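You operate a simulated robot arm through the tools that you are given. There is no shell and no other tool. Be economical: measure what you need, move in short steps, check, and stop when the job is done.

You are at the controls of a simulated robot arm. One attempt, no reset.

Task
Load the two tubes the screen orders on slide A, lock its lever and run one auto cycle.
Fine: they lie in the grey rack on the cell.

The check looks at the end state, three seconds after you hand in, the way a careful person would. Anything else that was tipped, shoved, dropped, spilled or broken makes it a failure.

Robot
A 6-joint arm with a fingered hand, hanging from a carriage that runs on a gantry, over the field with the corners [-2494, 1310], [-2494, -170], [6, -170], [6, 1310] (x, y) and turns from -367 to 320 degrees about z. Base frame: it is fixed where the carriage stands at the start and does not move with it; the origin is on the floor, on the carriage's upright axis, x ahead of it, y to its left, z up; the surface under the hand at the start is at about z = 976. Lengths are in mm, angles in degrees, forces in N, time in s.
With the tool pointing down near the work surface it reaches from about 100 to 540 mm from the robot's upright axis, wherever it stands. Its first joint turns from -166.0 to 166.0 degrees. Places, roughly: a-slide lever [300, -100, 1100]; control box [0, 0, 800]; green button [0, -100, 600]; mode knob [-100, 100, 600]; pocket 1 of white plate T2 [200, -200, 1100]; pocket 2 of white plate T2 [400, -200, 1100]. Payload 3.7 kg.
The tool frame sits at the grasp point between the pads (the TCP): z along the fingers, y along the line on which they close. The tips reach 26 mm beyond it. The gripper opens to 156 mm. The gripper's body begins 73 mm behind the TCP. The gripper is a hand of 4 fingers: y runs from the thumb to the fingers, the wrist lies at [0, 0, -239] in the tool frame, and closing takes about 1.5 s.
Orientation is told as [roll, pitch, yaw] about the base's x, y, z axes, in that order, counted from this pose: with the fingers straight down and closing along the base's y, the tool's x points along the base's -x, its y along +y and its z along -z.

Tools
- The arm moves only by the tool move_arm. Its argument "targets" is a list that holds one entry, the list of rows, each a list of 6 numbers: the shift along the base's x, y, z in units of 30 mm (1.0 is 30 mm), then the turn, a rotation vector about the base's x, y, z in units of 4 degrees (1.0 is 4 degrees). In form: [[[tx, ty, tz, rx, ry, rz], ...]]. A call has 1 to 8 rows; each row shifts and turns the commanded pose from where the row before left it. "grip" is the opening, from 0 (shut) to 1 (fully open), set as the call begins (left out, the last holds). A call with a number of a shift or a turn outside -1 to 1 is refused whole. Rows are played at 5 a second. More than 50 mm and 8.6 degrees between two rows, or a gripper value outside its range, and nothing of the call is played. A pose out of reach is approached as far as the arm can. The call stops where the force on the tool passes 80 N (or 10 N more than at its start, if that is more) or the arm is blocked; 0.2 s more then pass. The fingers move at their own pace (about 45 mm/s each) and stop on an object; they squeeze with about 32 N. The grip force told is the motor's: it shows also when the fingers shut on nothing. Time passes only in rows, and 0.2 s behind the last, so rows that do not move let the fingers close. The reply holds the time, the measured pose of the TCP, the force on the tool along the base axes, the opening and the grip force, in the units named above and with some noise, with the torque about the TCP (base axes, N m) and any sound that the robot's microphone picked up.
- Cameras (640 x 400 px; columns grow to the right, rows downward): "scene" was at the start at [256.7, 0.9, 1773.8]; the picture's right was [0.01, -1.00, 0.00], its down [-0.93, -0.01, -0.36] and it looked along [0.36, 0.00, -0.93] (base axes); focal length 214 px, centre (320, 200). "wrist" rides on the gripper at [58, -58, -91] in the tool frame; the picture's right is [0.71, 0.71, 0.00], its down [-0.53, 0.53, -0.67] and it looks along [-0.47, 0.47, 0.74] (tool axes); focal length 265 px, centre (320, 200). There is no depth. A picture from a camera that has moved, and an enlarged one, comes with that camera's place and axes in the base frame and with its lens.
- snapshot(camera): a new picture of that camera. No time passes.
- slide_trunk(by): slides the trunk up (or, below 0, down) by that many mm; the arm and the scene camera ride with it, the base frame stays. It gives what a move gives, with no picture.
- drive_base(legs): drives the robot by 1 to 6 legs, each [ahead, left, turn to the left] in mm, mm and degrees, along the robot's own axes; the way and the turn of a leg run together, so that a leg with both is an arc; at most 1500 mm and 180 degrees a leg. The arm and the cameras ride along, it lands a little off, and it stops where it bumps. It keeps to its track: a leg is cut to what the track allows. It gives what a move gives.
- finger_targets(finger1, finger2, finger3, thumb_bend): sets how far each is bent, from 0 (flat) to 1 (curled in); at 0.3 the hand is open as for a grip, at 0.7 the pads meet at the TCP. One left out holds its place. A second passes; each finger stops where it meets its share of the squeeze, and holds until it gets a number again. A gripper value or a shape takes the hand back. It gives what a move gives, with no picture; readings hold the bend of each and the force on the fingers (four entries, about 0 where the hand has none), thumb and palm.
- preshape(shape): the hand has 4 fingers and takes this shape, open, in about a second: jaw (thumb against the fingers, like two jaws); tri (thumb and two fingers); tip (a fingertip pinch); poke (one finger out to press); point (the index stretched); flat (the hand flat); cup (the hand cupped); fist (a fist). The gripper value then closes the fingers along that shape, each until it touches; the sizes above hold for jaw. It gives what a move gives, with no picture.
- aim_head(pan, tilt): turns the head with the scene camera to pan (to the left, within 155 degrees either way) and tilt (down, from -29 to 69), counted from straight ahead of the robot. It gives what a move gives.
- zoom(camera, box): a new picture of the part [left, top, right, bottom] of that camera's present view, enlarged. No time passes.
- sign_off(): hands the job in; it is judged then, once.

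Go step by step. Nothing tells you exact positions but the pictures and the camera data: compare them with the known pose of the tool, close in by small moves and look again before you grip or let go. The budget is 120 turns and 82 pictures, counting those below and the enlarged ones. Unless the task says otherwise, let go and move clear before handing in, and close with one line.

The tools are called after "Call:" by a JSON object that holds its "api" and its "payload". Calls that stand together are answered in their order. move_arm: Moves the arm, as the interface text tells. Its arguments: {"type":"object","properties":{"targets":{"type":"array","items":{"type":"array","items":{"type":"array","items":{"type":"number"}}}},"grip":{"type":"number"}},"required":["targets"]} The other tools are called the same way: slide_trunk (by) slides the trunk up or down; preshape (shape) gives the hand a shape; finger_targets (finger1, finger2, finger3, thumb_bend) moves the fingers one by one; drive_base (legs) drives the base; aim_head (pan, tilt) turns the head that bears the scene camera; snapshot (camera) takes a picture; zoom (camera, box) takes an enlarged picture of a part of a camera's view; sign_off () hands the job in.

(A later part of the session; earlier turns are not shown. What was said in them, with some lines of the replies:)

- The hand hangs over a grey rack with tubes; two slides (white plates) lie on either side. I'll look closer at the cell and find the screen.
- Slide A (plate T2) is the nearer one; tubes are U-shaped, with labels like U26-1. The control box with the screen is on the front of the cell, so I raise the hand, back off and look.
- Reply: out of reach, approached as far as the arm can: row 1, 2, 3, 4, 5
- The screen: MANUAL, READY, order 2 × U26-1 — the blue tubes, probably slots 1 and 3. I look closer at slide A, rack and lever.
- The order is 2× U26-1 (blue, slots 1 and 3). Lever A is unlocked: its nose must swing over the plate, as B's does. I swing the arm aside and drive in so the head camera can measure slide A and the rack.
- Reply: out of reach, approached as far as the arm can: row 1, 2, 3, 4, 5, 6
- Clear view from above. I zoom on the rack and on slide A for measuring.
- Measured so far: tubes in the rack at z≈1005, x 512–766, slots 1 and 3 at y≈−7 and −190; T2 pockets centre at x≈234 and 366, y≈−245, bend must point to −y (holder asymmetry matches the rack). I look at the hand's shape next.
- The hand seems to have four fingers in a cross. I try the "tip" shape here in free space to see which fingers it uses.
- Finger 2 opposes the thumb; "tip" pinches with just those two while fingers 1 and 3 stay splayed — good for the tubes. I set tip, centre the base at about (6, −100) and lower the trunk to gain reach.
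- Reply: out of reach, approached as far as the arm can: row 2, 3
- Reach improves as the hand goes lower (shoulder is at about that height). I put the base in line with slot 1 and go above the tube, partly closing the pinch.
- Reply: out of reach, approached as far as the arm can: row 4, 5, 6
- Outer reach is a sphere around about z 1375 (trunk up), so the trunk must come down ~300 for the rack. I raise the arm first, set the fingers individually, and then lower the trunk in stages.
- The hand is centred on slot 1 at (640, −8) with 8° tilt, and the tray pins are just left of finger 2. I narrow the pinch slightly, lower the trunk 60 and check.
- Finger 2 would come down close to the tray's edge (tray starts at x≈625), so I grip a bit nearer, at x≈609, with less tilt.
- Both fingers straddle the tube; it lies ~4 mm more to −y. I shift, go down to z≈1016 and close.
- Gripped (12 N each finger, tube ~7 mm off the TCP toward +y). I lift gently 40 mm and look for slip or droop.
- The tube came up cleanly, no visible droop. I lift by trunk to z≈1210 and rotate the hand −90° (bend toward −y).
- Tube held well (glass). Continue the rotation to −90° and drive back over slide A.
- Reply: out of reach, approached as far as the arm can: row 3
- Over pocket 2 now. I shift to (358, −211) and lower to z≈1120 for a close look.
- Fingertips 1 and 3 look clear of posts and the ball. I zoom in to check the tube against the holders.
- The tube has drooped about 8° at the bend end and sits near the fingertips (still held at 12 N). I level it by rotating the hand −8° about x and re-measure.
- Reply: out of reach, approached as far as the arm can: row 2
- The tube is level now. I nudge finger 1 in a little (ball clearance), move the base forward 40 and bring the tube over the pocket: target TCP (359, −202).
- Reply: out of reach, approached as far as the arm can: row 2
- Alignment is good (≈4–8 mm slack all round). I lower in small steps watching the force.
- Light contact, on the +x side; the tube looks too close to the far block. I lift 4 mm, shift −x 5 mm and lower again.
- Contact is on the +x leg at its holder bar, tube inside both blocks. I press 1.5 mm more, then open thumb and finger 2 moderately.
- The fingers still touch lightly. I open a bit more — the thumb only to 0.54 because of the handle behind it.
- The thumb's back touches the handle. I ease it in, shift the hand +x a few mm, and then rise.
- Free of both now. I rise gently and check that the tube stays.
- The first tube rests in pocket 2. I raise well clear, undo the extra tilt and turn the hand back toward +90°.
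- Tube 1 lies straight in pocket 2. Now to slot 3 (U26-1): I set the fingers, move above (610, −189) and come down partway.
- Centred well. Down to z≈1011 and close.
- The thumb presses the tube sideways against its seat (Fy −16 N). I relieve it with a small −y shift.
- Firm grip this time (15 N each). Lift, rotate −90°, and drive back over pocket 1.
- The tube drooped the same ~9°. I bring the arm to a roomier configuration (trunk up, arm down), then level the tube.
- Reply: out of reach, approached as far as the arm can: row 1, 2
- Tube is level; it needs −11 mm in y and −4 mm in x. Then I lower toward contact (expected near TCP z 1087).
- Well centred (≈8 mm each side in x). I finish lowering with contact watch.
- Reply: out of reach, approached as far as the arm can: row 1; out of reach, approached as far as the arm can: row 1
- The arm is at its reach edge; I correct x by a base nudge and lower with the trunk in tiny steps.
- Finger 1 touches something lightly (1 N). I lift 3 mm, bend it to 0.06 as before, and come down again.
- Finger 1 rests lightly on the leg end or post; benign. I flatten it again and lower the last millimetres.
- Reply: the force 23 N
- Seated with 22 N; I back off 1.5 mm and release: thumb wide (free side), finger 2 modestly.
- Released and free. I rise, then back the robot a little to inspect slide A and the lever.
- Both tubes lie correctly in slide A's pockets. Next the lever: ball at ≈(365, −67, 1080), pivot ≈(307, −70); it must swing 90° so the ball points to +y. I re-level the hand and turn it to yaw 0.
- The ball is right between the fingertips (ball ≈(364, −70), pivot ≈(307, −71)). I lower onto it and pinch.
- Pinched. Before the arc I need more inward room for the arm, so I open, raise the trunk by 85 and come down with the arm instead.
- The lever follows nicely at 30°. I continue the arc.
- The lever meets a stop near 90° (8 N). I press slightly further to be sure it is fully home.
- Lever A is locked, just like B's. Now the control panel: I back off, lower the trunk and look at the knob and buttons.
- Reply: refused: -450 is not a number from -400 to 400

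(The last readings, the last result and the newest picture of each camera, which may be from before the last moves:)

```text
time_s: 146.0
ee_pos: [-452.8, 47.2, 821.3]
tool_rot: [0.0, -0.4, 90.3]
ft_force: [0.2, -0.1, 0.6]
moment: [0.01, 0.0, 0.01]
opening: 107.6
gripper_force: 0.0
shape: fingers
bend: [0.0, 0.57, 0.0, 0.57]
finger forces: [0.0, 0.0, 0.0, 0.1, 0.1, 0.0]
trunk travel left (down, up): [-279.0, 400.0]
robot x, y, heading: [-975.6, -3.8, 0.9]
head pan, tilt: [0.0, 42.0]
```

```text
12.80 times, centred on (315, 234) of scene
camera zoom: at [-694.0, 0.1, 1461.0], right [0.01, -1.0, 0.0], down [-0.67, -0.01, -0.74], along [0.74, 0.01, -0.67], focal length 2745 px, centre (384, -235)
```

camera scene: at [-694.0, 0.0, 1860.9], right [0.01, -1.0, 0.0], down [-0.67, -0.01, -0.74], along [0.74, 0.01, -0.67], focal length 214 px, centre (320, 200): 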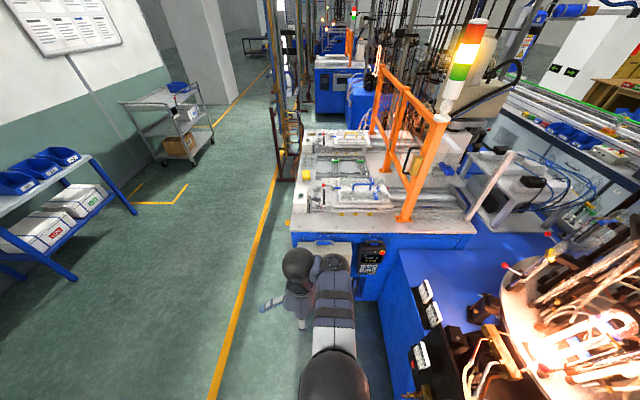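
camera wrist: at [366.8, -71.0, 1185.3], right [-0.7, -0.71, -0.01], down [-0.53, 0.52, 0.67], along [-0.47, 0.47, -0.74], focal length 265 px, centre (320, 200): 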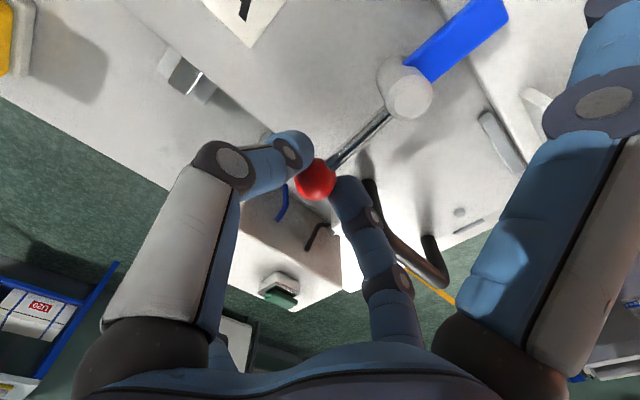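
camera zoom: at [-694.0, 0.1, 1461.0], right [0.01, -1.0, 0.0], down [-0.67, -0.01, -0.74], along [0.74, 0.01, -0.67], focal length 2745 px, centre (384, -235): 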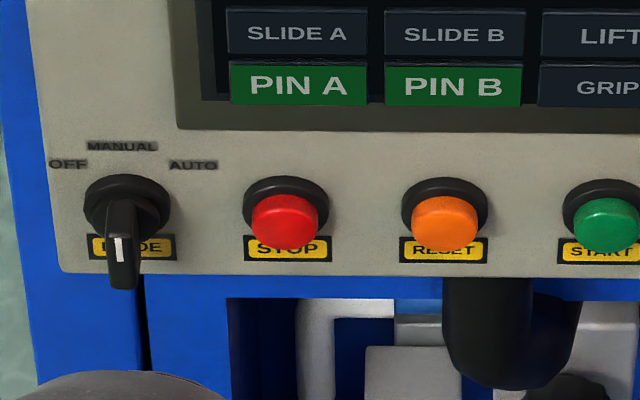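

Knob reads OFF / MANUAL / AUTO; it stands at MANUAL and must turn 45° clockwise. I'll use the outstretched finger 3 (pointing +x at yaw 0) to push the knob bar and then the START button. First turn to yaw 0 and spread the fingers.

Call:
{"api": "move_arm", "payload": {"targets": [[[0, 0, 0, 0, 0, -1], [0, 0, 0, 0, 0, -1], [0, 0, 0, 0, 0, -1], [0, 0, 0, 0, 0, -1], [0, 0, 0, 0, 0, -1], [0, 0, 0, 0, 0, -1], [0, 0, 0, 0, 0, -1], [0, 0, 0, 0, 0, -1]]]}}

Call:
{"api": "move_arm", "payload": {"targets": [[[0, 0, 0, 0, 0, -1], [0, 0, 0, 0, 0, -1], [0, 0, 0, 0, 0, -1], [0, 0, 0, 0, 0, -1], [0, 0, 0, 0, 0, -1], [0, 0, 0, 0, 0, -1], [0, 0, 0, 0, 0, -1], [0, 0, 0, 0, 0, -1]]]}}

Call:
{"api": "move_arm", "payload": {"targets": [[[0, 0, 0, 0, 0, -1], [0, 0, 0, 0, 0, -1], [0, 0, 0, 0, 0, -1], [0, 0, 0, 0, 0, -1], [0, 0, 0, 0, 0, -1], [0, 0, 0, 0, 0, -1], [0, 0, 0, 0, 0, -0.6]]]}}

Call:
{"api": "finger_targets", "payload": {"finger1": 0.0, "finger2": 0.0, "finger3": 0.0, "thumb_bend": 0.0}}

Call:
{"api": "slide_trunk", "payload": {"by": -176}}

```text
time_s: 147.8
ee_pos: [-453.0, 47.3, 820.9]
tool_rot: [0.0, -0.4, 58.3]
ft_force: [0.4, 0.0, 0.1]
moment: [-0.01, 0.02, -0.01]
opening: 107.6
gripper_force: 0.2
shape: fingers
bend: [0.0, 0.57, 0.0, 0.57]
finger forces: [0.0, 0.0, 0.0, 0.0, 0.0, 0.1]
trunk travel left (down, up): [-279.0, 400.0]
robot x, y, heading: [-980.5, -4.8, 0.6]
head pan, tilt: [0.0, 42.0]
```

```text
time_s: 149.6
ee_pos: [-451.9, 48.1, 821.7]
tool_rot: [0.0, -0.3, 26.2]
ft_force: [-0.2, -1.1, 0.0]
moment: [0.01, -0.01, -0.01]
opening: 107.6
gripper_force: 0.1
shape: fingers
bend: [0.0, 0.57, 0.0, 0.57]
finger forces: [0.0, 0.0, 0.0, 0.1, 0.0, 0.0]
trunk travel left (down, up): [-279.0, 400.0]
robot x, y, heading: [-977.6, -4.2, 0.6]
head pan, tilt: [0.0, 42.0]
```

```text
time_s: 151.2
ee_pos: [-452.9, 47.9, 821.7]
tool_rot: [0.1, -0.2, -0.1]
ft_force: [0.1, 0.0, -0.1]
moment: [0.01, 0.0, -0.03]
opening: 107.7
gripper_force: 0.0
shape: fingers
bend: [0.0, 0.57, 0.0, 0.57]
finger forces: [0.0, 0.0, 0.0, 0.0, 0.0, 0.0]
trunk travel left (down, up): [-279.0, 400.0]
robot x, y, heading: [-978.8, -3.5, 0.8]
head pan, tilt: [0.0, 42.0]
```

```text
time_s: 152.2
ee_pos: [-452.3, 47.4, 821.4]
tool_rot: [-0.1, -0.2, -0.1]
ft_force: [-0.2, -0.4, 1.1]
moment: [0.02, -0.05, 0.0]
opening: 148.6
gripper_force: 0.0
shape: fingers
bend: [0.0, 0.01, 0.0, 0.0]
finger forces: [0.0, 0.0, 0.0, 0.0, 0.0, 0.0]
trunk travel left (down, up): [-279.0, 400.0]
robot x, y, heading: [-976.0, -0.9, 1.1]
head pan, tilt: [0.0, 42.0]
```

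```text
time_s: 154.2
ee_pos: [-451.9, 47.0, 645.5]
tool_rot: [0.0, -0.3, -0.2]
ft_force: [0.2, -1.0, 1.1]
moment: [0.0, 0.0, -0.02]
opening: 148.7
gripper_force: 0.2
shape: fingers
bend: [0.0, 0.01, 0.0, 0.0]
finger forces: [0.0, 0.1, 0.1, 0.0, 0.1, 0.0]
trunk travel left (down, up): [-103.0, 576.0]
robot x, y, heading: [-976.4, -3.5, 1.0]
head pan, tilt: [0.0, 42.0]
```

Call:
{"api": "drive_base", "payload": {"legs": [[225, -60, -0.8]]}}

Call:
{"api": "move_arm", "payload": {"targets": [[[0, 1, 0, 0, 0, 0], [0, 1, 0, 0, 0, 0], [0, 1, 0, 0, 0, 0], [0, 1, 0, 0, 0, 0], [0, 0.8, 0, 0, 0, 0]]]}}

Call:
{"api": "snapshot", "payload": {"camera": "wrist"}}

```text
time_s: 155.9
ee_pos: [-225.3, -17.9, 645.9]
tool_rot: [-0.2, -0.3, -0.7]
ft_force: [0.2, 0.7, 0.3]
moment: [0.02, 0.01, 0.0]
opening: 148.8
gripper_force: 0.1
shape: fingers
bend: [0.0, 0.01, 0.0, 0.0]
finger forces: [0.0, 0.0, 0.0, 0.0, 0.1, 0.0]
trunk travel left (down, up): [-103.0, 576.0]
robot x, y, heading: [-750.9, -60.0, 0.4]
head pan, tilt: [0.0, 42.0]
```

```text
time_s: 157.1
ee_pos: [-225.3, 127.1, 645.5]
tool_rot: [0.0, -0.2, -0.9]
ft_force: [0.1, -0.1, 0.2]
moment: [-0.01, 0.05, 0.0]
opening: 148.9
gripper_force: 0.1
shape: fingers
bend: [0.0, 0.01, 0.0, 0.0]
finger forces: [0.1, 0.0, 0.1, 0.0, 0.0, 0.1]
trunk travel left (down, up): [-103.0, 576.0]
robot x, y, heading: [-750.6, -65.6, 0.0]
head pan, tilt: [0.0, 42.0]
```

```text
6 pictures are left
camera wrist: at [-285.9, 69.4, 736.2], right [-0.7, 0.72, 0.0], down [0.53, 0.52, 0.67], along [0.48, 0.47, -0.74], focal length 265 px, centre (320, 200)
```

wrist: 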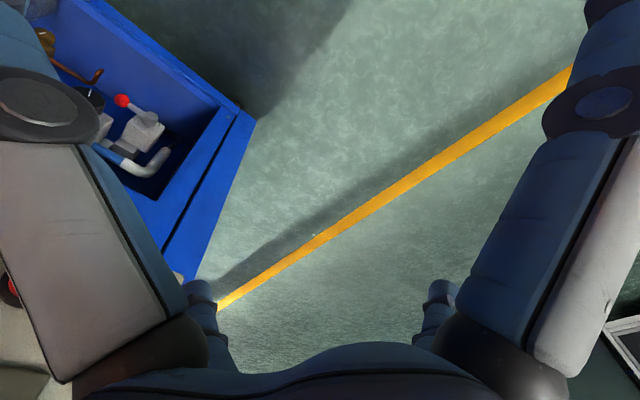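

Call:
{"api": "zoom", "payload": {"camera": "scene", "box": [240, 228, 320, 284]}}

```text
7.14 times, centred on (280, 256) of scene
camera zoom: at [-467.6, -62.2, 1284.9], right [0.0, -1.0, 0.0], down [-0.67, 0.0, -0.74], along [0.74, 0.0, -0.67], focal length 1532 px, centre (606, -200)
```

zoom: 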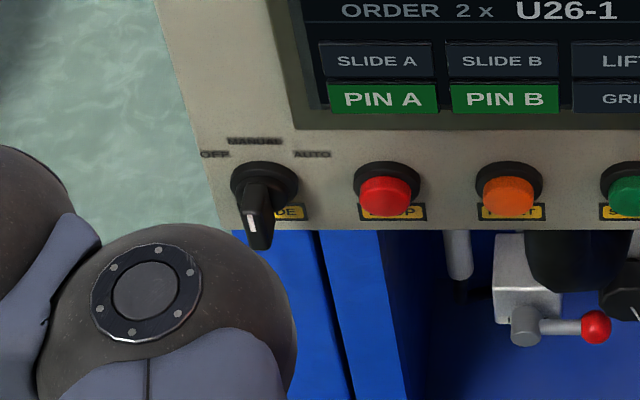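

Knob located at ≈(−41 (face), 104, 650), bar protruding to x≈−60. I bring finger 3's tip just left of the bar's upper half.

Call:
{"api": "move_arm", "payload": {"targets": [[[0.6, 0.1, 0.18, 0, 0, 0], [0.6, 0, 0, 0, 0, 0], [0.6, 0, 0, 0, 0, 0]]]}}

Call:
{"api": "zoom", "payload": {"camera": "scene", "box": [250, 228, 300, 268]}}

```text
time_s: 157.9
ee_pos: [-193.8, 128.5, 651.6]
tool_rot: [-0.1, -0.1, -0.8]
ft_force: [0.0, 1.1, 0.2]
moment: [-0.01, 0.03, 0.01]
opening: 148.6
gripper_force: 0.0
shape: fingers
bend: [0.0, 0.01, 0.0, 0.0]
finger forces: [0.0, 0.0, 0.0, 0.0, 0.1, 0.1]
out of reach, approached as far as the arm can: row 2, 3
trunk travel left (down, up): [-103.0, 576.0]
robot x, y, heading: [-751.5, -64.6, 0.0]
head pan, tilt: [0.0, 42.0]
```

```text
10.00 times, centred on (275, 248) of scene
camera zoom: at [-467.7, -62.7, 1284.9], right [0.0, -1.0, 0.0], down [-0.67, 0.0, -0.74], along [0.74, 0.0, -0.67], focal length 2145 px, centre (770, -280)
```

zoom: 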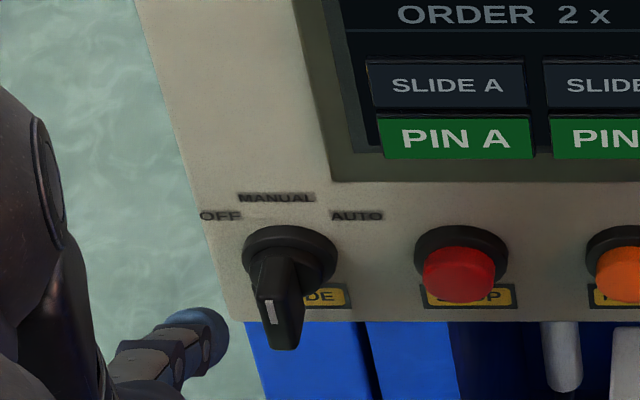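

The tip is at about (−73, 125, 655); the bar spans z 631–671 out to x −64. I move 20 mm closer, up 7, and then sweep the tip along the turning arc.

Call:
{"api": "drive_base", "payload": {"legs": [[20, 0, 0]]}}

Call:
{"api": "move_arm", "payload": {"targets": [[[0, 0, 0.23, 0, 0, 0], [0, -0.2, 0, 0, 0, 0]]]}}

Call:
{"api": "move_arm", "payload": {"targets": [[[0, -0.07, 0.08, 0, 0, 0], [0, -0.08, 0.07, 0, 0, 0], [0, -0.09, 0.06, 0, 0, 0], [0, -0.1, 0.04, 0, 0, 0]]]}}

```text
time_s: 158.7
ee_pos: [-173.1, 128.3, 652.0]
tool_rot: [0.0, -0.3, -0.9]
ft_force: [0.3, -0.5, 0.8]
moment: [0.01, 0.03, 0.02]
opening: 148.8
gripper_force: 0.1
shape: fingers
bend: [0.0, 0.01, 0.0, 0.0]
finger forces: [0.0, 0.0, 0.0, 0.1, 0.0, 0.0]
trunk travel left (down, up): [-103.0, 576.0]
robot x, y, heading: [-731.0, -63.1, -0.2]
head pan, tilt: [0.0, 42.0]
```

```text
time_s: 159.3
ee_pos: [-173.3, 122.7, 658.8]
tool_rot: [-0.1, -0.2, -0.8]
ft_force: [0.8, 0.1, 0.1]
moment: [0.01, 0.01, -0.03]
opening: 148.8
gripper_force: 0.0
shape: fingers
bend: [0.0, 0.01, 0.0, 0.0]
finger forces: [0.1, 0.1, 0.0, 0.1, 0.0, 0.1]
trunk travel left (down, up): [-103.0, 576.0]
robot x, y, heading: [-732.7, -66.4, 0.1]
head pan, tilt: [0.0, 42.0]
```

```text
time_s: 160.3
ee_pos: [-174.4, 113.5, 665.6]
tool_rot: [0.0, -0.1, -0.8]
ft_force: [0.3, 0.2, -0.5]
moment: [-0.02, 0.0, -0.01]
opening: 148.4
gripper_force: 0.1
shape: fingers
bend: [0.0, 0.01, 0.0, 0.0]
finger forces: [0.1, 0.1, 0.0, 0.1, 0.0, 0.0]
trunk travel left (down, up): [-103.0, 576.0]
robot x, y, heading: [-733.7, -63.6, -0.0]
head pan, tilt: [0.0, 42.0]
```

Call:
{"api": "zoom", "payload": {"camera": "scene", "box": [250, 228, 300, 268]}}

```text
10.00 times, centred on (275, 248) of scene
camera zoom: at [-447.8, -62.7, 1284.9], right [0.0, -1.0, 0.0], down [-0.67, 0.0, -0.74], along [0.74, 0.0, -0.67], focal length 2145 px, centre (770, -280)
```

zoom: 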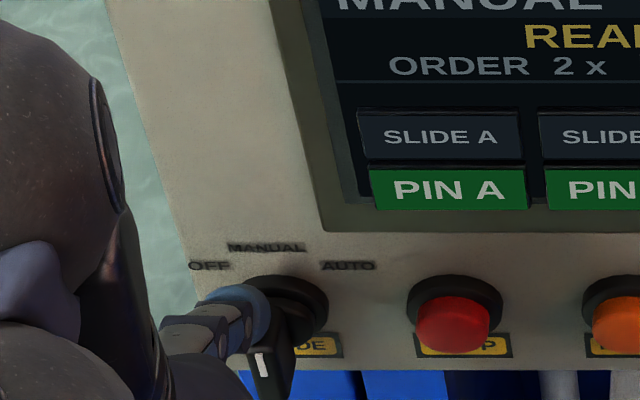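

Too high: the bar is shorter than I thought and the finger passed just above. I retreat left, drop 11 mm and sweep again.

Call:
{"api": "move_arm", "payload": {"targets": [[[0, 0.33, 0, 0, 0, 0], [0, 0, -0.37, 0, 0, 0], [0, -0.1, 0, 0, 0, 0]]]}}

Call:
{"api": "move_arm", "payload": {"targets": [[[0, -0.1, 0.07, 0, 0, 0], [0, -0.08, 0.07, 0, 0, 0]]]}}

```text
time_s: 161.1
ee_pos: [-173.3, 119.5, 656.0]
tool_rot: [0.1, -0.3, -0.8]
ft_force: [-0.2, 0.8, -0.2]
moment: [0.03, 0.0, 0.07]
opening: 148.9
gripper_force: 0.0
shape: fingers
bend: [0.0, 0.01, 0.0, 0.0]
finger forces: [0.0, 0.0, 0.6, 0.1, 0.0, 0.1]
trunk travel left (down, up): [-103.0, 576.0]
robot x, y, heading: [-729.9, -62.6, 0.1]
head pan, tilt: [0.0, 42.0]
```

```text
time_s: 161.7
ee_pos: [-174.1, 115.5, 659.8]
tool_rot: [0.1, -0.2, -0.7]
ft_force: [-1.1, 2.2, -1.2]
moment: [0.02, 0.08, 0.26]
opening: 148.7
gripper_force: 0.6
shape: fingers
bend: [0.0, 0.01, 0.01, 0.0]
finger forces: [0.0, 0.0, 2.0, 0.0, 0.0, 0.0]
trunk travel left (down, up): [-103.0, 576.0]
robot x, y, heading: [-732.3, -62.6, 0.1]
head pan, tilt: [0.0, 42.0]
```

Contact made (pushing on the bar). I continue the arc.

Call:
{"api": "move_arm", "payload": {"targets": [[[0, -0.09, 0.06, 0, 0, 0], [0, -0.1, 0.04, 0, 0, 0]]]}}

Call:
{"api": "move_arm", "payload": {"targets": [[[0, -0.1, 0.02, 0, 0, 0], [0, -0.1, 0, 0, 0, 0]]]}}

```text
time_s: 162.3
ee_pos: [-172.7, 107.9, 661.6]
tool_rot: [0.0, -0.2, -0.8]
ft_force: [0.0, -0.7, 0.1]
moment: [0.03, -0.01, 0.0]
opening: 148.7
gripper_force: 0.0
shape: fingers
bend: [0.0, 0.01, 0.01, 0.0]
finger forces: [0.0, 0.0, 0.1, 0.0, 0.0, 0.0]
trunk travel left (down, up): [-103.0, 576.0]
robot x, y, heading: [-730.3, -63.0, -0.0]
head pan, tilt: [0.0, 42.0]
```

```text
time_s: 162.9
ee_pos: [-173.2, 101.4, 663.1]
tool_rot: [0.0, -0.2, -0.8]
ft_force: [0.6, 0.1, -0.1]
moment: [0.03, -0.03, 0.05]
opening: 148.8
gripper_force: 0.3
shape: fingers
bend: [0.0, 0.01, 0.0, 0.0]
finger forces: [0.0, 0.0, 0.4, 0.1, 0.1, 0.0]
trunk travel left (down, up): [-103.0, 576.0]
robot x, y, heading: [-734.6, -64.6, 0.2]
head pan, tilt: [0.0, 42.0]
```

Call:
{"api": "zoom", "payload": {"camera": "scene", "box": [255, 218, 325, 268]}}

```text
8.00 times, centred on (290, 243) of scene
camera zoom: at [-447.8, -62.5, 1285.0], right [0.0, -1.0, 0.0], down [-0.67, 0.0, -0.74], along [0.74, 0.0, -0.67], focal length 1716 px, centre (560, -144)
```

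zoom: 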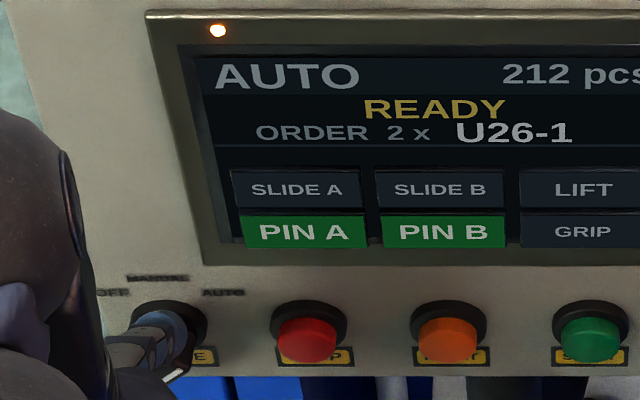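

Knob is at AUTO and the screen says AUTO / READY. Now START at ≈(−48, −76, 650): I retreat, move across clear of the other buttons and line up finger 3.

Call:
{"api": "move_arm", "payload": {"targets": [[[-1, 0, 0, 0, 0, 0], [-0.5, 0, 0, 0, 0, 0], [0, -1, -0.25, 0, 0, 0], [0, -1, -0.25, 0, 0, 0], [0, -1, 0, 0, 0, 0], [0, -1, 0, 0, 0, 0], [0, -1, 0, 0, 0, 0], [0, -0.87, 0, 0, 0, 0]]]}}

Call:
{"api": "zoom", "payload": {"camera": "scene", "box": [290, 225, 350, 285]}}

```text
time_s: 164.7
ee_pos: [-218.1, -75.7, 647.5]
tool_rot: [0.0, -0.1, -0.8]
ft_force: [0.1, 0.3, -0.1]
moment: [0.03, -0.01, -0.01]
opening: 148.6
gripper_force: 0.1
shape: fingers
bend: [0.0, 0.01, 0.0, 0.0]
finger forces: [0.1, 0.0, 0.0, 0.0, 0.0, 0.1]
trunk travel left (down, up): [-103.0, 576.0]
robot x, y, heading: [-731.3, -63.0, 0.2]
head pan, tilt: [0.0, 42.0]
```

```text
6.67 times, centred on (320, 255) of scene
camera zoom: at [-447.8, -63.0, 1284.9], right [0.0, -1.0, 0.0], down [-0.67, 0.0, -0.74], along [0.74, 0.0, -0.67], focal length 1430 px, centre (320, -167)
```

zoom: 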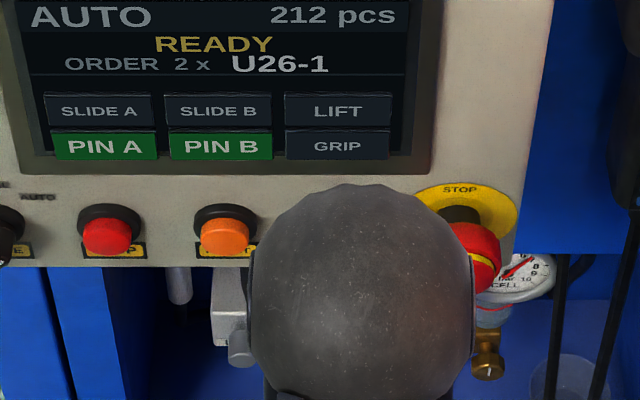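

Lined up. I advance to the START button in small steps, watching the force.

Call:
{"api": "move_arm", "payload": {"targets": [[[0.6, 0.06, 0, 0, 0, 0], [0.5, 0, 0, 0, 0, 0]]]}}

Call:
{"api": "move_arm", "payload": {"targets": [[[0.15, 0, 0, 0, 0, 0], [0.15, 0, 0, 0, 0, 0]]]}}

```text
time_s: 165.3
ee_pos: [-184.9, -72.9, 646.5]
tool_rot: [0.0, -0.2, -0.9]
ft_force: [0.0, 0.0, -0.3]
moment: [0.0, 0.0, 0.04]
opening: 148.8
gripper_force: 0.0
shape: fingers
bend: [0.0, 0.01, 0.0, 0.0]
finger forces: [0.0, 0.1, 0.0, 0.0, 0.0, 0.0]
trunk travel left (down, up): [-103.0, 576.0]
robot x, y, heading: [-736.7, -63.1, -0.2]
head pan, tilt: [0.0, 42.0]
```

```text
time_s: 165.9
ee_pos: [-176.4, -72.9, 647.1]
tool_rot: [0.0, -0.3, -0.8]
ft_force: [0.1, 0.0, 0.7]
moment: [0.01, 0.04, 0.01]
opening: 148.4
gripper_force: 0.0
shape: fingers
bend: [0.0, 0.01, 0.0, 0.0]
finger forces: [0.1, 0.1, 0.0, 0.0, 0.0, 0.0]
trunk travel left (down, up): [-103.0, 576.0]
robot x, y, heading: [-731.7, -63.0, -0.0]
head pan, tilt: [0.0, 42.0]
```

Call:
{"api": "move_arm", "payload": {"targets": [[[0.12, 0, 0, 0, 0, 0], [0.1, 0, 0, 0, 0, 0]]]}}

Call:
{"api": "move_arm", "payload": {"targets": [[[0.1, 0, 0, 0, 0, 0]]]}}

```text
time_s: 166.5
ee_pos: [-168.6, -72.4, 647.1]
tool_rot: [0.0, -0.4, -0.7]
ft_force: [-1.6, -0.3, -1.1]
moment: [0.06, -0.07, -0.03]
opening: 148.5
gripper_force: 0.4
shape: fingers
bend: [0.0, 0.01, 0.01, 0.0]
finger forces: [0.0, 0.1, 1.0, 0.0, 0.0, 0.0]
trunk travel left (down, up): [-103.0, 576.0]
robot x, y, heading: [-732.3, -61.6, -0.0]
head pan, tilt: [0.0, 42.0]
```

```text
time_s: 166.9
ee_pos: [-167.8, -73.3, 647.3]
tool_rot: [0.0, -0.2, -0.8]
ft_force: [-1.5, 0.2, 1.7]
moment: [0.04, -0.1, 0.01]
opening: 148.7
gripper_force: 1.1
shape: fingers
bend: [0.0, 0.01, 0.02, 0.0]
finger forces: [0.1, 0.0, 1.8, 0.0, 0.1, 0.0]
trunk travel left (down, up): [-103.0, 576.0]
robot x, y, heading: [-732.4, -60.6, -0.2]
head pan, tilt: [0.0, 42.0]
heard: click
```

A click — START pressed. I retreat and wait while the cycle runs.

Call:
{"api": "move_arm", "payload": {"targets": [[[-0.5, 0, 0, 0, 0, 0], [-1, 0, 0, 0, 0, 0], [-1, 0, 0, 0, 0, 0]]]}}

Call:
{"api": "drive_base", "payload": {"legs": [[-400, 0, 0]]}}

Call:
{"api": "aim_head", "payload": {"pan": 0, "tilt": 25}}

```text
time_s: 167.7
ee_pos: [-235.8, -72.4, 639.7]
tool_rot: [0.1, -0.2, -0.8]
ft_force: [-0.9, -0.2, 0.6]
moment: [0.02, -0.01, -0.03]
opening: 148.7
gripper_force: 0.0
shape: fingers
bend: [0.0, 0.01, 0.01, 0.0]
finger forces: [0.0, 0.1, 0.0, 0.0, 0.1, 0.0]
out of reach, approached as far as the arm can: row 3
trunk travel left (down, up): [-103.0, 576.0]
robot x, y, heading: [-732.1, -61.6, 0.0]
head pan, tilt: [0.0, 42.0]
```

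```text
time_s: 170.2
ee_pos: [-632.9, -72.1, 639.3]
tool_rot: [0.0, -0.4, -0.5]
ft_force: [-0.4, 0.7, -0.6]
moment: [0.01, -0.01, 0.01]
opening: 148.8
gripper_force: 0.2
shape: fingers
bend: [0.0, 0.01, 0.01, 0.0]
finger forces: [0.1, 0.0, 0.1, 0.1, 0.0, 0.0]
trunk travel left (down, up): [-103.0, 576.0]
robot x, y, heading: [-1127.8, -61.0, 0.2]
head pan, tilt: [0.0, 42.0]
```

```text
time_s: 171.0
ee_pos: [-632.2, -72.6, 639.6]
tool_rot: [0.0, -0.3, -0.6]
ft_force: [-0.6, -0.1, 1.1]
moment: [-0.04, 0.0, 0.02]
opening: 148.8
gripper_force: 0.1
shape: fingers
bend: [0.0, 0.01, 0.01, 0.0]
finger forces: [0.0, 0.1, 0.0, 0.0, 0.1, 0.0]
trunk travel left (down, up): [-103.0, 576.0]
robot x, y, heading: [-1129.4, -65.9, -0.0]
head pan, tilt: [0.0, 25.0]
```

Call:
{"api": "slide_trunk", "payload": {"by": 400}}

Call:
{"api": "slide_trunk", "payload": {"by": 100}}

Call:
{"api": "aim_head", "payload": {"pan": 0, "tilt": 42}}

Call:
{"api": "move_arm", "payload": {"targets": [[[0, 0, 0, 0, 0, 0], [0, 0, 0, 0, 0, 0], [0, 0, 0, 0, 0, 0], [0, 0, 0, 0, 0, 0], [0, 0, 0, 0, 0, 0], [0, 0, 0, 0, 0, 0], [0, 0, 0, 0, 0, 0], [0, 0, 0, 0, 0, 0]]]}}

Call:
{"api": "move_arm", "payload": {"targets": [[[0, 0, 0, 0, 0, 0], [0, 0, 0, 0, 0, 0], [0, 0, 0, 0, 0, 0], [0, 0, 0, 0, 0, 0], [0, 0, 0, 0, 0, 0], [0, 0, 0, 0, 0, 0], [0, 0, 0, 0, 0, 0], [0, 0, 0, 0, 0, 0]]]}}

Call:
{"api": "move_arm", "payload": {"targets": [[[0, 0, 0, 0, 0, 0], [0, 0, 0, 0, 0, 0], [0, 0, 0, 0, 0, 0], [0, 0, 0, 0, 0, 0], [0, 0, 0, 0, 0, 0], [0, 0, 0, 0, 0, 0], [0, 0, 0, 0, 0, 0], [0, 0, 0, 0, 0, 0]]]}}

Call:
{"api": "move_arm", "payload": {"targets": [[[0, 0, 0, 0, 0, 0], [0, 0, 0, 0, 0, 0], [0, 0, 0, 0, 0, 0], [0, 0, 0, 0, 0, 0], [0, 0, 0, 0, 0, 0], [0, 0, 0, 0, 0, 0], [0, 0, 0, 0, 0, 0], [0, 0, 0, 0, 0, 0]]]}}

```text
time_s: 174.8
ee_pos: [-632.5, -71.2, 1040.6]
tool_rot: [0.0, -0.3, -0.6]
ft_force: [0.6, 0.7, 0.0]
moment: [0.01, 0.0, -0.01]
opening: 148.9
gripper_force: 0.0
shape: fingers
bend: [0.0, 0.01, 0.01, 0.0]
finger forces: [0.0, 0.0, 0.0, 0.0, 0.1, 0.0]
trunk travel left (down, up): [-503.0, 176.0]
robot x, y, heading: [-1131.9, -66.5, 0.0]
head pan, tilt: [0.0, 25.0]
```

```text
time_s: 176.2
ee_pos: [-632.2, -71.6, 1138.8]
tool_rot: [0.1, -0.3, -0.5]
ft_force: [0.1, 0.2, 0.1]
moment: [0.01, 0.0, 0.01]
opening: 148.9
gripper_force: 0.1
shape: fingers
bend: [0.0, 0.01, 0.01, 0.0]
finger forces: [0.1, 0.0, 0.0, 0.0, 0.1, 0.1]
trunk travel left (down, up): [-603.0, 76.0]
robot x, y, heading: [-1132.4, -65.9, 0.1]
head pan, tilt: [0.0, 25.0]
```

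```text
time_s: 177.0
ee_pos: [-632.5, -71.3, 1139.3]
tool_rot: [0.0, -0.3, -0.5]
ft_force: [0.0, 0.2, 0.2]
moment: [-0.01, -0.02, 0.01]
opening: 148.6
gripper_force: 0.0
shape: fingers
bend: [0.0, 0.01, 0.01, 0.0]
finger forces: [0.1, 0.0, 0.1, 0.0, 0.0, 0.0]
trunk travel left (down, up): [-603.0, 76.0]
robot x, y, heading: [-1130.2, -65.6, 0.1]
head pan, tilt: [0.0, 42.0]
```

```text
time_s: 178.8
ee_pos: [-632.2, -71.5, 1139.4]
tool_rot: [-0.1, -0.3, -0.6]
ft_force: [0.4, 0.3, 0.0]
moment: [0.0, 0.01, -0.03]
opening: 148.9
gripper_force: 0.0
shape: fingers
bend: [0.0, 0.01, 0.01, 0.0]
finger forces: [0.0, 0.1, 0.0, 0.1, 0.0, 0.0]
trunk travel left (down, up): [-603.0, 76.0]
robot x, y, heading: [-1129.6, -65.9, 0.1]
head pan, tilt: [0.0, 42.0]
```

```text
time_s: 180.6
ee_pos: [-632.0, -70.9, 1139.0]
tool_rot: [0.0, -0.4, -0.6]
ft_force: [-0.5, -0.2, -0.2]
moment: [-0.01, -0.02, -0.02]
opening: 148.5
gripper_force: 0.1
shape: fingers
bend: [0.0, 0.01, 0.01, 0.0]
finger forces: [0.0, 0.0, 0.0, 0.0, 0.1, 0.0]
trunk travel left (down, up): [-603.0, 76.0]
robot x, y, heading: [-1131.2, -61.4, 0.1]
head pan, tilt: [0.0, 42.0]
```

```text
time_s: 182.4
ee_pos: [-632.5, -71.3, 1139.4]
tool_rot: [0.0, -0.2, -0.6]
ft_force: [0.1, -0.2, 0.4]
moment: [0.01, 0.01, 0.01]
opening: 148.7
gripper_force: 0.0
shape: fingers
bend: [0.0, 0.01, 0.01, 0.0]
finger forces: [0.1, 0.0, 0.1, 0.0, 0.1, 0.0]
trunk travel left (down, up): [-603.0, 76.0]
robot x, y, heading: [-1128.6, -63.4, 0.1]
head pan, tilt: [0.0, 42.0]
```

```text
time_s: 184.2
ee_pos: [-632.0, -71.3, 1140.2]
tool_rot: [0.0, -0.3, -0.6]
ft_force: [0.1, -0.9, -0.5]
moment: [-0.02, 0.0, -0.01]
opening: 148.6
gripper_force: 0.1
shape: fingers
bend: [0.0, 0.01, 0.01, 0.0]
finger forces: [0.0, 0.0, 0.1, 0.1, 0.1, 0.1]
trunk travel left (down, up): [-603.0, 76.0]
robot x, y, heading: [-1130.7, -63.6, 0.2]
head pan, tilt: [0.0, 42.0]
```

Call:
{"api": "move_arm", "payload": {"targets": [[[0, 0, 0, 0, 0, 0], [0, 0, 0, 0, 0, 0], [0, 0, 0, 0, 0, 0], [0, 0, 0, 0, 0, 0], [0, 0, 0, 0, 0, 0], [0, 0, 0, 0, 0, 0], [0, 0, 0, 0, 0, 0], [0, 0, 0, 0, 0, 0]]]}}

Call:
{"api": "move_arm", "payload": {"targets": [[[0, 0, 0, 0, 0, 0], [0, 0, 0, 0, 0, 0], [0, 0, 0, 0, 0, 0], [0, 0, 0, 0, 0, 0], [0, 0, 0, 0, 0, 0], [0, 0, 0, 0, 0, 0], [0, 0, 0, 0, 0, 0], [0, 0, 0, 0, 0, 0]]]}}

Call:
{"api": "move_arm", "payload": {"targets": [[[0, 0, 0, 0, 0, 0], [0, 0, 0, 0, 0, 0], [0, 0, 0, 0, 0, 0], [0, 0, 0, 0, 0, 0], [0, 0, 0, 0, 0, 0], [0, 0, 0, 0, 0, 0], [0, 0, 0, 0, 0, 0], [0, 0, 0, 0, 0, 0]]]}}

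Call:
{"api": "move_arm", "payload": {"targets": [[[0, 0, 0, 0, 0, 0], [0, 0, 0, 0, 0, 0], [0, 0, 0, 0, 0, 0], [0, 0, 0, 0, 0, 0], [0, 0, 0, 0, 0, 0], [0, 0, 0, 0, 0, 0], [0, 0, 0, 0, 0, 0], [0, 0, 0, 0, 0, 0]]]}}

Call:
{"api": "zoom", "payload": {"camera": "scene", "box": [275, 150, 380, 250]}}

```text
time_s: 186.0
ee_pos: [-632.5, -70.7, 1139.4]
tool_rot: [0.0, -0.4, -0.6]
ft_force: [0.4, -0.4, -0.1]
moment: [0.01, 0.0, 0.01]
opening: 148.6
gripper_force: 0.2
shape: fingers
bend: [0.0, 0.01, 0.01, 0.0]
finger forces: [0.0, 0.0, 0.0, 0.1, 0.0, 0.1]
trunk travel left (down, up): [-603.0, 76.0]
robot x, y, heading: [-1128.3, -62.7, 0.2]
head pan, tilt: [0.0, 42.0]
```

```text
time_s: 187.8
ee_pos: [-632.8, -72.1, 1140.0]
tool_rot: [0.0, -0.3, -0.5]
ft_force: [0.2, 0.2, 0.3]
moment: [0.01, 0.0, 0.02]
opening: 148.9
gripper_force: 0.1
shape: fingers
bend: [0.0, 0.01, 0.01, 0.0]
finger forces: [0.1, 0.1, 0.1, 0.1, 0.0, 0.0]
trunk travel left (down, up): [-603.0, 76.0]
robot x, y, heading: [-1133.0, -59.7, -0.1]
head pan, tilt: [0.0, 42.0]
```

```text
time_s: 189.6
ee_pos: [-632.5, -72.0, 1138.9]
tool_rot: [0.0, -0.3, -0.6]
ft_force: [0.1, -1.0, -0.7]
moment: [0.01, 0.0, -0.01]
opening: 148.5
gripper_force: 0.1
shape: fingers
bend: [0.0, 0.01, 0.01, 0.0]
finger forces: [0.0, 0.1, 0.0, 0.0, 0.0, 0.0]
trunk travel left (down, up): [-603.0, 76.0]
robot x, y, heading: [-1131.9, -61.6, 0.3]
head pan, tilt: [0.0, 42.0]
```

```text
time_s: 191.4
ee_pos: [-632.4, -70.8, 1139.4]
tool_rot: [0.1, -0.3, -0.6]
ft_force: [0.0, -0.5, -0.1]
moment: [0.0, -0.01, -0.02]
opening: 148.5
gripper_force: 0.2
shape: fingers
bend: [0.0, 0.01, 0.01, 0.0]
finger forces: [0.1, 0.0, 0.1, 0.0, 0.0, 0.1]
trunk travel left (down, up): [-603.0, 76.0]
robot x, y, heading: [-1132.5, -65.4, 0.1]
head pan, tilt: [0.0, 42.0]
```

```text
4.00 times, centred on (328, 200) of scene
camera zoom: at [-846.2, -62.3, 1784.9], right [0.0, -1.0, 0.0], down [-0.67, 0.0, -0.74], along [0.74, 0.0, -0.67], focal length 858 px, centre (290, 200)
```

zoom: 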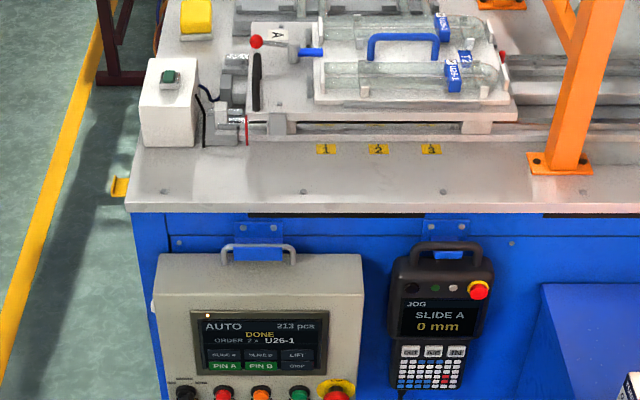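

The screen now reads AUTO, DONE and 213 pcs, up from 212. Slide A is back at 0 mm with both tubes in place and the lever locked, and the arm is clear, so I hand in.

Call:
{"api": "sign_off", "payload": {}}

```text
The job is handed in.
```

I loaded both U26-1 tubes on slide A, locked its lever and ran one auto cycle. The screen showed DONE and 213 pcs (up from 212) before I handed in.
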